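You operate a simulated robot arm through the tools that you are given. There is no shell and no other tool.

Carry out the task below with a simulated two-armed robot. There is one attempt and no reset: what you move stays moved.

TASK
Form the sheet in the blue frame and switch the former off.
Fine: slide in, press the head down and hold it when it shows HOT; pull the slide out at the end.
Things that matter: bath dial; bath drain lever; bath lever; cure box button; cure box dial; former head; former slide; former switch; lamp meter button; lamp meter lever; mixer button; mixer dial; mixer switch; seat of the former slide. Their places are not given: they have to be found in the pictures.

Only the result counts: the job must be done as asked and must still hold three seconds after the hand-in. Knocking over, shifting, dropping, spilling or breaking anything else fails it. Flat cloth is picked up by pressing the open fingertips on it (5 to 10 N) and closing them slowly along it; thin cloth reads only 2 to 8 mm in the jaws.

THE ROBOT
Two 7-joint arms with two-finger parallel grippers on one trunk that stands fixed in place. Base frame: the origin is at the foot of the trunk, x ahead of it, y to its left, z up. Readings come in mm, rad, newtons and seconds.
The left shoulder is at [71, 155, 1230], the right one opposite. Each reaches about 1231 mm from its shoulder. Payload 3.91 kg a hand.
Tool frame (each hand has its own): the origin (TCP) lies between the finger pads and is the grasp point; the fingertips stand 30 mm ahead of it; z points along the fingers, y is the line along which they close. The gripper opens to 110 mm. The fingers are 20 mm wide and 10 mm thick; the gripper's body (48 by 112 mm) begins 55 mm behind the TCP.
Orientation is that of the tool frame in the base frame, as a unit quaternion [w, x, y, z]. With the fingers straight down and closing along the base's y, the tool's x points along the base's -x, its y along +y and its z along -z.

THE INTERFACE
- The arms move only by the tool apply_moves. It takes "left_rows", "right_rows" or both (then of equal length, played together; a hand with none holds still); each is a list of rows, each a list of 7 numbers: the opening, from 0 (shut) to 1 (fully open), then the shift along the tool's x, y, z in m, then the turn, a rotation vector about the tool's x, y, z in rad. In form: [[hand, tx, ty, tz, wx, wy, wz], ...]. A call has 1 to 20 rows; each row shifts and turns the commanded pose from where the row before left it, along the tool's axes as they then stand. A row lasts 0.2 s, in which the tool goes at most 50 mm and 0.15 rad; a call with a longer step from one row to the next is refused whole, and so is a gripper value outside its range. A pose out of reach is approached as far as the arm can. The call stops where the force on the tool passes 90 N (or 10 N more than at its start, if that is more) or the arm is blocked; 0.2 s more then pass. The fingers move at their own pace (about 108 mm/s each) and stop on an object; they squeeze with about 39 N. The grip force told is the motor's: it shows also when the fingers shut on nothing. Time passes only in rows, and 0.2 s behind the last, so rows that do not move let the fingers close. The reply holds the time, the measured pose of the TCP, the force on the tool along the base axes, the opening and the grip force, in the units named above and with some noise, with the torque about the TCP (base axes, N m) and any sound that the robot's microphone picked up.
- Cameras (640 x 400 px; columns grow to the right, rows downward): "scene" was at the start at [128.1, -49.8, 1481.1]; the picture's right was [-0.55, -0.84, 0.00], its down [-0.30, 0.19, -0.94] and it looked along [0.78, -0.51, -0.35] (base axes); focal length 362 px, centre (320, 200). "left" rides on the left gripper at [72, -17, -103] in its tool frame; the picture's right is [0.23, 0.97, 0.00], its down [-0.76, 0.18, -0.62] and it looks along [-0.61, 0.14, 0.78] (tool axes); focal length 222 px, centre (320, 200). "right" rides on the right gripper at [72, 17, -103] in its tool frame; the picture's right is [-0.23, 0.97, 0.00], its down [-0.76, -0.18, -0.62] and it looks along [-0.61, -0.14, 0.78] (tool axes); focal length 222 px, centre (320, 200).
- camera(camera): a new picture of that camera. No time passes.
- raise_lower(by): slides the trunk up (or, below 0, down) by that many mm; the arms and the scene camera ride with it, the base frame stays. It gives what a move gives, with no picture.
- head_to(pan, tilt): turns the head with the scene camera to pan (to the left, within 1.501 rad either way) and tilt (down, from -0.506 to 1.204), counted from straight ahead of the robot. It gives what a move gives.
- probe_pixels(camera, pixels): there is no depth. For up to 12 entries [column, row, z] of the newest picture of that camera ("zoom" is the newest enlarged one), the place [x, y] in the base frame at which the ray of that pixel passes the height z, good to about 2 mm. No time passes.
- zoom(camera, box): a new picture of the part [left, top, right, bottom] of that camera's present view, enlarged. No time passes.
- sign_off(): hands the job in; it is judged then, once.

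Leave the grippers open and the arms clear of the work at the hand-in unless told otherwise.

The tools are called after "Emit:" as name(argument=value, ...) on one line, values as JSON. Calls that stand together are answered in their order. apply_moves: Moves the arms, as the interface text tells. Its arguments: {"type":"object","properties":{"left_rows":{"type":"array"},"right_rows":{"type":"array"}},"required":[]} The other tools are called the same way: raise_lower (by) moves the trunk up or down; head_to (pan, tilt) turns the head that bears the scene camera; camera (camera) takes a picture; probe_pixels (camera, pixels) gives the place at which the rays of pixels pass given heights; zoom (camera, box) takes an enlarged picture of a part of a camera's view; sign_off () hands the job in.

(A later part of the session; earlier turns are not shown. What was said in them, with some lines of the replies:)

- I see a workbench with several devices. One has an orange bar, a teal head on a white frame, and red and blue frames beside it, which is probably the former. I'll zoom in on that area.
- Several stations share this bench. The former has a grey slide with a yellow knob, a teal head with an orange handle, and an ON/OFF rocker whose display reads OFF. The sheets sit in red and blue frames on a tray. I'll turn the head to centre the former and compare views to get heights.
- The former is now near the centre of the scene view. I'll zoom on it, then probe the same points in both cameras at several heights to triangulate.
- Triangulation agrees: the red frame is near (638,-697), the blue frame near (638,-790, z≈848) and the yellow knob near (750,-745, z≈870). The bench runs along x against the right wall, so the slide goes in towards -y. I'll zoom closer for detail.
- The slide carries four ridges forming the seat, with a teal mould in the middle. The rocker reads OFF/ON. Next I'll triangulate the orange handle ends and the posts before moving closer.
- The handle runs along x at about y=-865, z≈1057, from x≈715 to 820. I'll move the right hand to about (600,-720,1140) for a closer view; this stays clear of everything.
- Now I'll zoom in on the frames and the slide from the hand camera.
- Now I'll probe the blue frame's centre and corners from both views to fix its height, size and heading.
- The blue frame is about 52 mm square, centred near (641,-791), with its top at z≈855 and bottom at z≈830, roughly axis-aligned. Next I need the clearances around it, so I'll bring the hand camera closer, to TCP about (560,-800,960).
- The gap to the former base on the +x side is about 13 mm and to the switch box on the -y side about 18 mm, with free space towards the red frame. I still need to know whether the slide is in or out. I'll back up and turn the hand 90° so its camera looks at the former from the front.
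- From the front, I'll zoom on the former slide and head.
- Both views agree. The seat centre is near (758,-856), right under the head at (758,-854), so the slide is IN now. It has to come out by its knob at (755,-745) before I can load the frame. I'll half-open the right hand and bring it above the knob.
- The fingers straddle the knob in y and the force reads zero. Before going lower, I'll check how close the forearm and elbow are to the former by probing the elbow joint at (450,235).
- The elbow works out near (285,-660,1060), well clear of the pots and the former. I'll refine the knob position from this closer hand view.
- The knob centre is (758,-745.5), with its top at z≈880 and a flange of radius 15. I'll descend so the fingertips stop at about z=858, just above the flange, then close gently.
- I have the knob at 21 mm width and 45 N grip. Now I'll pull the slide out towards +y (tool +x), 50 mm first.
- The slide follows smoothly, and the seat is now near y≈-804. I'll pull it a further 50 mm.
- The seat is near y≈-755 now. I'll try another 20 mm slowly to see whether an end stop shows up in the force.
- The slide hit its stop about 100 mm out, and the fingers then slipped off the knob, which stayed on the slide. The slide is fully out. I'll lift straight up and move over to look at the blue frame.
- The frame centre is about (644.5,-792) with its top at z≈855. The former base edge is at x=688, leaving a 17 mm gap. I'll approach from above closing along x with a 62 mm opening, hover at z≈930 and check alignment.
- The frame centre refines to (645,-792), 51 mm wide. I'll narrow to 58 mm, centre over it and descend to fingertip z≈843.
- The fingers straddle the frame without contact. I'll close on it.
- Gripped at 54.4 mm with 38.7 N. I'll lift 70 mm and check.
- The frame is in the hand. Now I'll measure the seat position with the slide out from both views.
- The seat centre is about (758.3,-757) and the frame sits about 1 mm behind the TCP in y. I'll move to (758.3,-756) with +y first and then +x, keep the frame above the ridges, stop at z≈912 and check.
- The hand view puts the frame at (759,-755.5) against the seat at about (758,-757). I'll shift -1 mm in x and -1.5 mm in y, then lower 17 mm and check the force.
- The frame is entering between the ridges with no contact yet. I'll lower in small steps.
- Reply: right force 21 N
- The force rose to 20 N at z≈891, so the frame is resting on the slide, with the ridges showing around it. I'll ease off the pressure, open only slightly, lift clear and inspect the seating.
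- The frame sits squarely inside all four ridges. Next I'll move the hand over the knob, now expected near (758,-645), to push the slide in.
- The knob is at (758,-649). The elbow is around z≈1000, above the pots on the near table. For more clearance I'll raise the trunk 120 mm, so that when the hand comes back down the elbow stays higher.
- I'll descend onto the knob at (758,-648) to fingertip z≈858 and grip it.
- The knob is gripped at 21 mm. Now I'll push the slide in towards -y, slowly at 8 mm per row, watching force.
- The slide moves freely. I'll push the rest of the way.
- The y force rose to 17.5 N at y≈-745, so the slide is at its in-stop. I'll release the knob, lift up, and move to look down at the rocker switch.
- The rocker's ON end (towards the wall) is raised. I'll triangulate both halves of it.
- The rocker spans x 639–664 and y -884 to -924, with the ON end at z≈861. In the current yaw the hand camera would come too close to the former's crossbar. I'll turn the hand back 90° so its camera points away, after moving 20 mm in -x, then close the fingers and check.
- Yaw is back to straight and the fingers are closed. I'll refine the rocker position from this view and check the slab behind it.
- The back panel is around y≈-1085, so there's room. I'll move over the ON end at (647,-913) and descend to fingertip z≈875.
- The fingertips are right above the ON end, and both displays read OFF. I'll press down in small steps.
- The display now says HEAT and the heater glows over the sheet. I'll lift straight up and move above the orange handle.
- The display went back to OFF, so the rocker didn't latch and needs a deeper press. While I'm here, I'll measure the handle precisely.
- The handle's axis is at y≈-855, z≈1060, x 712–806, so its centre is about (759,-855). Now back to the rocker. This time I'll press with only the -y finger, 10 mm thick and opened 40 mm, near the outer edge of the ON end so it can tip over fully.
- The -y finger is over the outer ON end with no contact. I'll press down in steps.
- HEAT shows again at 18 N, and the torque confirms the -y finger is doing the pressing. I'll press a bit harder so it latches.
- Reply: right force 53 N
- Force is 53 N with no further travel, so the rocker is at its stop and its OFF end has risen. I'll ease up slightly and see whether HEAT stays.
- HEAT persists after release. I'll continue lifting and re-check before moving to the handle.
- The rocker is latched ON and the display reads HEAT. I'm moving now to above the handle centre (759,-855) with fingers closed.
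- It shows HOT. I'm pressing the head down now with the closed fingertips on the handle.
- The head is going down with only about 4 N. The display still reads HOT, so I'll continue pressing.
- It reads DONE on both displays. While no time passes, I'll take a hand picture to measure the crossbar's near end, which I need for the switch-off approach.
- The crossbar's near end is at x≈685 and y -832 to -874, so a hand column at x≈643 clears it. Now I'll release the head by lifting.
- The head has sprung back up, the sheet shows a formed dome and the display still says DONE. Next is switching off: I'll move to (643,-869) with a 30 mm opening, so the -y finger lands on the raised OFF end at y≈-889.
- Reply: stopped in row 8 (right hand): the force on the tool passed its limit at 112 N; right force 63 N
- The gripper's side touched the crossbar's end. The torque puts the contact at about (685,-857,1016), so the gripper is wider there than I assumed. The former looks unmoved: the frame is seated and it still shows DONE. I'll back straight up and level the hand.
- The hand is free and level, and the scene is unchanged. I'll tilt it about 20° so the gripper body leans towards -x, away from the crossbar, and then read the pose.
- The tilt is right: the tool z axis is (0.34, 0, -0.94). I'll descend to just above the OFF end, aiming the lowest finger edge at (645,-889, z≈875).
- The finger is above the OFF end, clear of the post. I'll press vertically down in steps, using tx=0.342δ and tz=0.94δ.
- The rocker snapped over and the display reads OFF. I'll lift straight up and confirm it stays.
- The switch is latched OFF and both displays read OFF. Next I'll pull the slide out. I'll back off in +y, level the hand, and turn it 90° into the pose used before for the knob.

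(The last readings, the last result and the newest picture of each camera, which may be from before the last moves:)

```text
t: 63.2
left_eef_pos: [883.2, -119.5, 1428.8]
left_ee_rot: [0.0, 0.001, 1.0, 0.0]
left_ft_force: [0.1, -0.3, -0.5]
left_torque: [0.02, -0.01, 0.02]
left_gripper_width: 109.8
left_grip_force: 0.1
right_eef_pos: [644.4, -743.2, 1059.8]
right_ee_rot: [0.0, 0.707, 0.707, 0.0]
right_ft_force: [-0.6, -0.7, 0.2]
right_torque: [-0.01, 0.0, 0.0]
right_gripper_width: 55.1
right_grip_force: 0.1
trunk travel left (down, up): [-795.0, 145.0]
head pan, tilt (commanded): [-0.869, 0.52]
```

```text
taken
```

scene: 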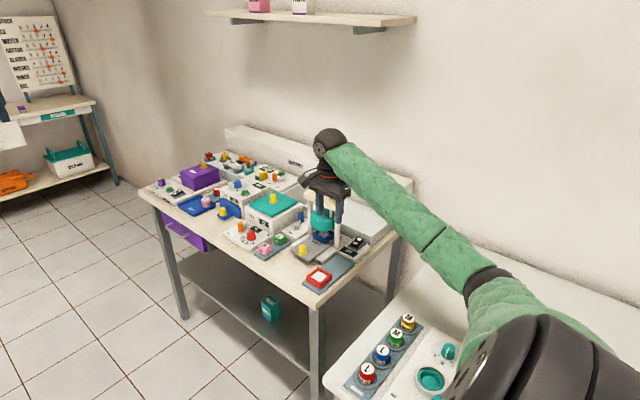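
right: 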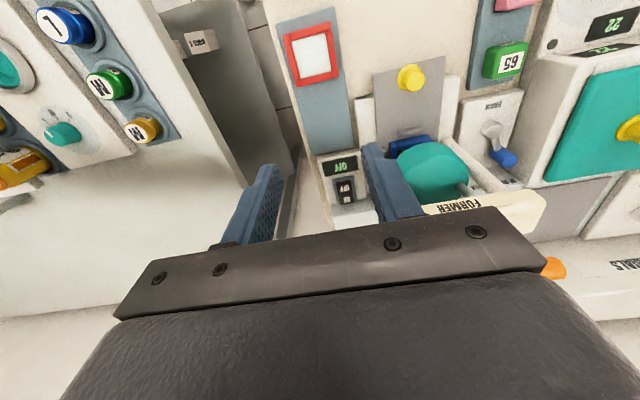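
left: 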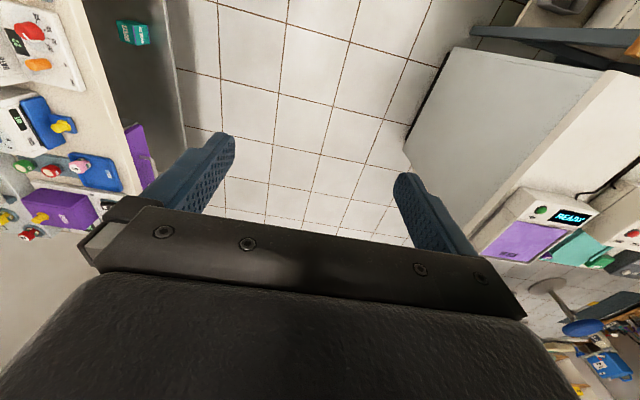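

I'll move above the knob at (758,-745), descend and grip it as before.

Emit:
apply_moves(right_rows=[[0.5, -0.0005, 0.0284, 0.03, 0, 0, 0], [0.5, -0.0005, 0.0284, 0.03, 0, 0, 0], [0.5, -0.0005, 0.0284, 0.03, 0, 0, 0], [0.5, -0.0005, 0.0284, 0.03, 0, 0, 0], [0.5, 0, 0, 0, 0, 0, 0]])

Emit:
zoom(camera="right", box=[250, 90, 400, 190])

```text
t: 64.4
left_eef_pos: [880.5, -121.7, 1430.6]
left_ee_rot: [0.001, -0.001, 1.0, 0.0]
left_ft_force: [-0.8, -0.7, 0.6]
left_torque: [-0.01, -0.05, 0.0]
left_gripper_width: 109.9
left_grip_force: 0.1
right_eef_pos: [758.4, -743.7, 941.2]
right_ee_rot: [0.001, 0.706, 0.708, -0.001]
right_ft_force: [0.2, -0.9, 0.0]
right_torque: [-0.01, -0.01, 0.0]
right_gripper_width: 55.1
right_grip_force: 0.1
trunk travel left (down, up): [-795.0, 145.0]
head pan, tilt (commanded): [-0.869, 0.52]
```

```text
4.00 times, centred on (325, 140) of right
```

zoom: 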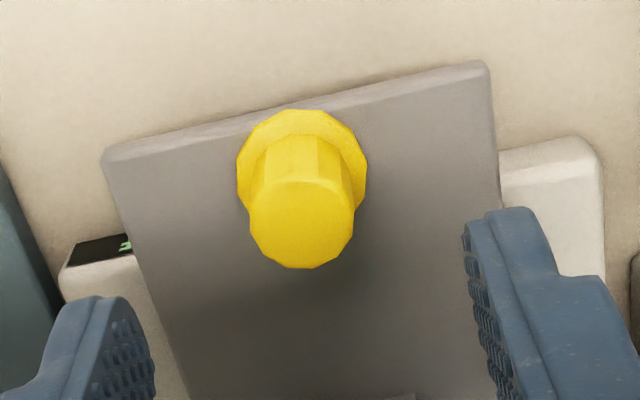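

The knob is centred between the fingers. I'll descend and grip.

Emit:
apply_moves(right_rows=[[0.5, -0.001, 0, 0.027, 0, 0, 0], [0.5, 0, 0, 0.026, 0, 0, 0], [0.5, 0, 0, 0, 0, 0, 0], [0, 0, 0, 0, 0, 0, 0], [0, 0, 0, 0, 0, 0, 0], [0, 0, 0, 0, 0, 0, 0]])

Emit:
zoom(camera="scene", box=[260, 160, 370, 270])

```text
t: 65.8
left_eef_pos: [880.4, -120.6, 1429.5]
left_ee_rot: [0.0, -0.001, 1.0, 0.0]
left_ft_force: [-0.7, -0.7, -0.3]
left_torque: [-0.02, 0.01, -0.01]
left_gripper_width: 110.0
left_grip_force: 0.1
right_eef_pos: [758.5, -746.2, 888.7]
right_ee_rot: [0.001, 0.707, 0.707, -0.001]
right_ft_force: [-1.4, 0.3, -0.1]
right_torque: [-0.15, 0.43, 0.02]
right_gripper_width: 21.1
right_grip_force: 45.1
trunk travel left (down, up): [-795.0, 145.0]
head pan, tilt (commanded): [-0.869, 0.52]
```

```text
3.64 times, centred on (315, 215) of scene
```

zoom: 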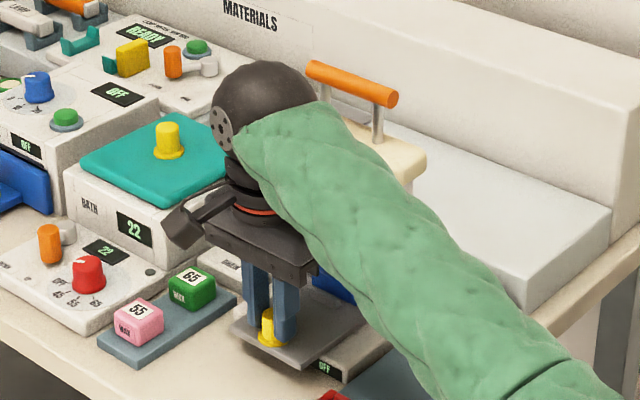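

Gripped at 21 mm. I'll pull the slide out slowly towards +y, 8 mm per row.

Emit:
apply_moves(right_rows=[[0, 0.004, 0, 0, 0, 0, 0], [0, 0.008, 0, 0, 0, 0, 0], [0, 0.008, 0, 0, 0, 0, 0], [0, 0.008, 0, 0, 0, 0, 0], [0, 0.008, 0, 0, 0, 0, 0], [0, 0.008, 0, 0, 0, 0, 0], [0, 0.008, 0, 0, 0, 0, 0]])

Emit:
zoom(camera="scene", box=[260, 160, 370, 270])

```text
t: 67.4
left_eef_pos: [882.7, -118.4, 1429.2]
left_ee_rot: [0.0, 0.0, 1.0, -0.001]
left_ft_force: [0.3, 0.2, -0.1]
left_torque: [0.01, 0.0, -0.06]
left_gripper_width: 110.2
left_grip_force: 0.0
right_eef_pos: [759.4, -695.2, 886.6]
right_ee_rot: [0.001, 0.707, 0.708, 0.0]
right_ft_force: [0.7, 0.3, 2.0]
right_torque: [0.33, 0.31, 0.0]
right_gripper_width: 21.1
right_grip_force: 45.3
trunk travel left (down, up): [-795.0, 145.0]
head pan, tilt (commanded): [-0.869, 0.52]
```

```text
3.64 times, centred on (315, 215) of scene
```

zoom: 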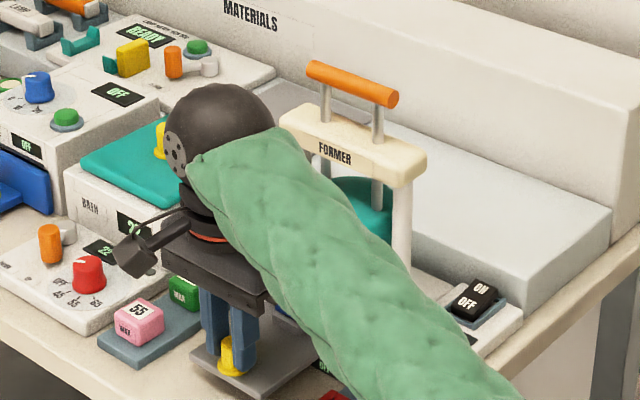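

It's sliding freely. I'll pull the rest of the way to the out-stop, slower near the end.

Emit:
apply_moves(right_rows=[[0, 0.008, 0, 0, 0, 0, 0], [0, 0.008, 0, 0, 0, 0, 0], [0, 0.008, 0, 0, 0, 0, 0], [0, 0.008, 0, 0, 0, 0, 0], [0, 0.006, 0, 0, 0, 0, 0], [0, 0.004, 0, 0, 0, 0, 0]])

Emit:
apply_moves(right_rows=[[0, 0.003, 0, 0, 0, 0, 0], [0, 0.003, 0, 0, 0, 0, 0]])

Emit:
zoom(camera="scene", box=[260, 160, 370, 270])

```text
t: 68.8
left_eef_pos: [881.1, -119.1, 1429.7]
left_ee_rot: [0.0, 0.0, 1.0, 0.0]
left_ft_force: [-0.4, -0.4, -1.0]
left_torque: [-0.01, 0.03, 0.01]
left_gripper_width: 110.1
left_grip_force: 0.1
right_eef_pos: [758.6, -650.8, 886.7]
right_ee_rot: [0.002, 0.707, 0.707, 0.0]
right_ft_force: [0.1, 0.6, 6.3]
right_torque: [-0.45, 0.42, 0.01]
right_gripper_width: 20.8
right_grip_force: 44.7
trunk travel left (down, up): [-795.0, 145.0]
head pan, tilt (commanded): [-0.869, 0.52]
```

```text
t: 69.4
left_eef_pos: [880.9, -119.2, 1429.8]
left_ee_rot: [0.0, 0.0, 1.0, 0.001]
left_ft_force: [-0.2, 0.6, 0.3]
left_torque: [-0.03, 0.0, 0.0]
left_gripper_width: 109.9
left_grip_force: 0.0
right_eef_pos: [758.5, -646.3, 887.7]
right_ee_rot: [0.001, 0.706, 0.708, 0.0]
right_ft_force: [2.1, 0.8, 5.8]
right_torque: [-0.05, 0.39, -0.03]
right_gripper_width: 21.1
right_grip_force: 45.0
trunk travel left (down, up): [-795.0, 145.0]
head pan, tilt (commanded): [-0.869, 0.52]
```

```text
3.64 times, centred on (315, 215) of scene
```

zoom: 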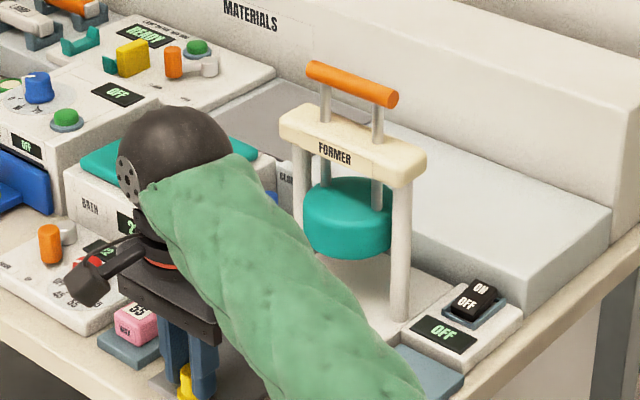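

I'll go a couple more mm to make sure it reaches the stop.

Emit:
apply_moves(right_rows=[[0, 0.0015, 0, 0, 0, 0, 0], [0, 0.0015, 0, 0, 0, 0, 0]])

```text
t: 70.0
left_eef_pos: [881.6, -120.9, 1428.9]
left_ee_rot: [0.0, 0.0, 1.0, 0.0]
left_ft_force: [1.0, -0.2, -0.9]
left_torque: [0.0, -0.04, 0.03]
left_gripper_width: 110.2
left_grip_force: 0.0
right_eef_pos: [758.6, -646.4, 887.7]
right_ee_rot: [0.002, 0.707, 0.707, -0.001]
right_ft_force: [11.2, -20.8, 11.0]
right_torque: [-0.13, 0.15, -0.05]
right_gripper_width: 20.9
right_grip_force: 45.0
trunk travel left (down, up): [-795.0, 145.0]
head pan, tilt (commanded): [-0.869, 0.52]
```

The y force reads -21 N, so the slide is fully out at its stop. I'll open the fingers, lift straight up, and look at the result.

Emit:
apply_moves(right_rows=[[0, -0.001, 0, 0, 0, 0, 0], [0.5, 0, 0, 0, 0, 0, 0], [0.5, 0, 0, 0, 0, 0, 0], [0.5, 0, 0, -0.03, 0, 0, 0], [0.5, 0, 0, -0.04, 0, 0, 0], [0.5, 0, 0, -0.045, 0, 0, 0], [0.5, 0, 0, -0.045, 0, 0, 0], [0.5, 0, 0, -0.045, 0, 0, 0]])

Emit:
camera(camera="right")

Emit:
camera(camera="scene")

Emit:
zoom(camera="right", box=[230, 60, 430, 220])

```text
t: 71.8
left_eef_pos: [880.0, -120.0, 1429.8]
left_ee_rot: [0.0, 0.0, 1.0, 0.0]
left_ft_force: [0.1, -0.3, 0.5]
left_torque: [0.02, -0.05, -0.02]
left_gripper_width: 110.0
left_grip_force: 0.1
right_eef_pos: [757.0, -643.4, 1093.4]
right_ee_rot: [0.0, 0.707, 0.707, -0.002]
right_ft_force: [0.4, -0.5, 0.1]
right_torque: [-0.04, 0.0, 0.01]
right_gripper_width: 55.0
right_grip_force: 0.1
trunk travel left (down, up): [-795.0, 145.0]
head pan, tilt (commanded): [-0.869, 0.52]
```

```text
taken
```

right: 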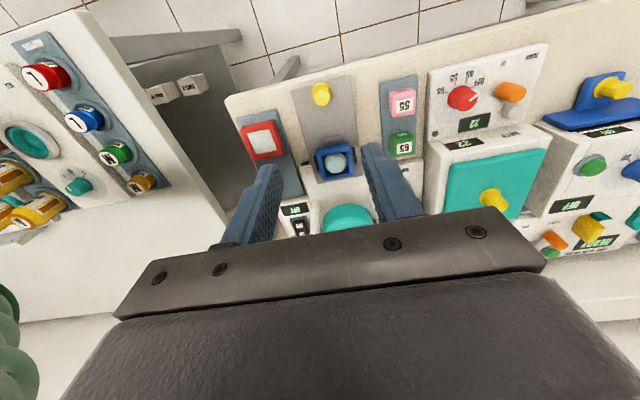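

```text
taken
```

scene: 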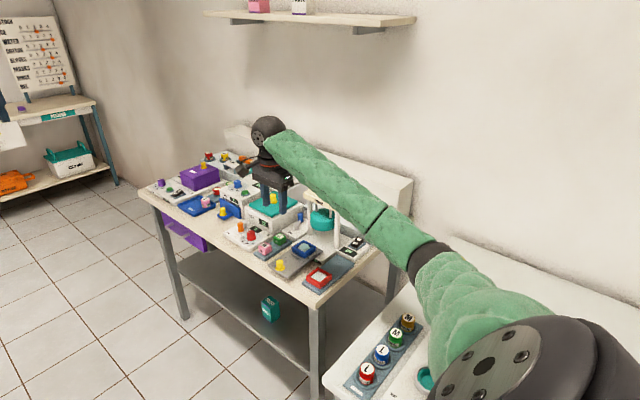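

```text
2.50 times, centred on (330, 140) of right
```

zoom: 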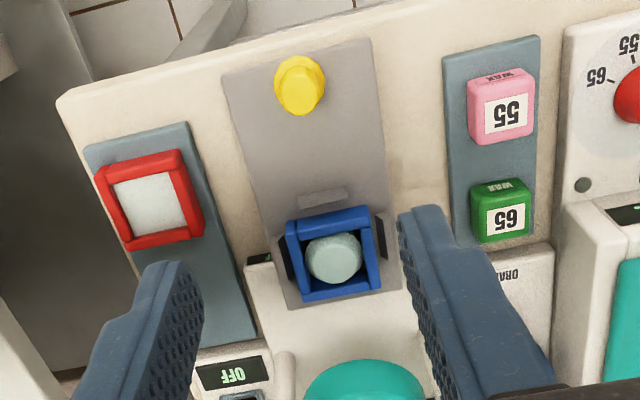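

The blue frame sits on the pulled-out slide with the formed dome, the switch is OFF, and the neighbouring items are in place. I'll open the gripper fully and retreat up and away.

Emit:
apply_moves(right_rows=[[1, 0.0233, -0.0262, -0.025, 0, 0, 0], [1, 0.0233, -0.0262, -0.025, 0, 0, 0], [1, 0.0233, -0.0262, -0.025, 0, 0, 0], [1, 0.0233, -0.0262, -0.025, 0, 0, 0], [1, 0.0233, -0.0262, -0.025, 0, 0, 0], [1, 0.0233, -0.0262, -0.025, 0, 0, 0], [1, 0, 0, 0, 0, 0, 0]])

Emit:
camera(camera="scene")

Emit:
zoom(camera="scene", box=[240, 150, 400, 300])

```text
t: 73.4
left_eef_pos: [881.3, -120.2, 1428.1]
left_ee_rot: [0.001, 0.0, 1.0, 0.0]
left_ft_force: [0.6, 0.1, 0.2]
left_torque: [0.0, 0.0, 0.03]
left_gripper_width: 110.2
left_grip_force: 0.1
right_eef_pos: [599.4, -505.4, 1241.6]
right_ee_rot: [0.0, 0.707, 0.707, 0.0]
right_ft_force: [0.3, 0.1, 0.6]
right_torque: [-0.02, -0.01, -0.01]
right_gripper_width: 110.3
right_grip_force: 0.0
trunk travel left (down, up): [-795.0, 145.0]
head pan, tilt (commanded): [-0.869, 0.52]
```

```text
taken
```

scene: 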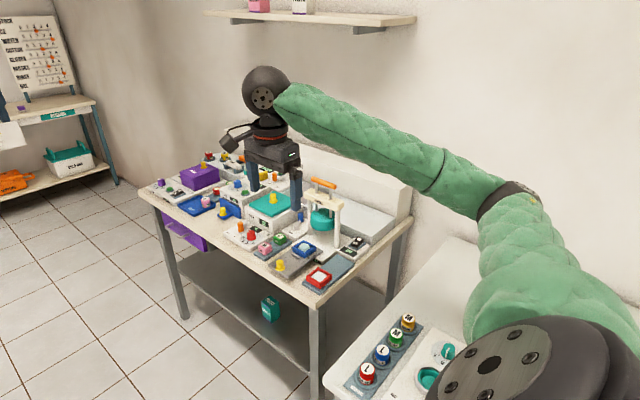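

```text
2.67 times, centred on (320, 225) of scene
```

zoom: 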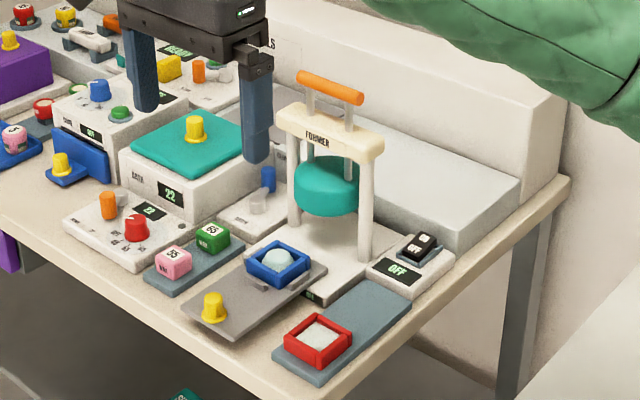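

Both arms are clear and the grippers are open. One last close look at the frame and switch before handing in.

Emit:
zoom(camera="scene", box=[285, 210, 385, 285])

```text
5.33 times, centred on (335, 248) of scene
```

zoom: 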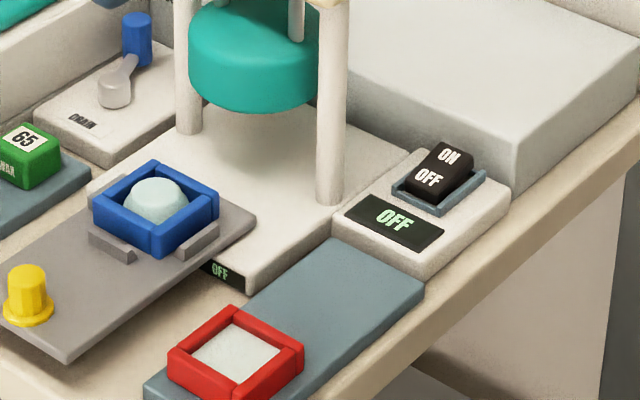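

The blue frame holds the formed sheet on the pulled-out slide, and the rocker and both displays are OFF. The red frame and the other items are where they were. I'm handing in now.

Emit:
sign_off()

```text
The job is handed in.
```

The sheet in the blue frame is formed, the former is switched off, and the slide is pulled out to its stop. I've handed the job in, but no verdict came back.

- **Forming:** I loaded the blue frame into the slide's seat, pushed the slide in and switched the former on. I pressed the head down when the display showed HOT and held it until it read DONE. The last pictures show a clean dome in the frame.
- **Switch:** The first press on the rocker did not latch, so the heater ran for a moment and went off again. The second press held, and it is now firmly OFF, with both displays reading OFF.
- **Collision:** On the way to switch off, the gripper caught the end of the former's crossbar at about 112 N before the move stopped. I saw no sign that the former, the frame or anything else shifted.

The neighbouring items I checked look to be where they started. Both grippers are open and both arms are clear of the bench.
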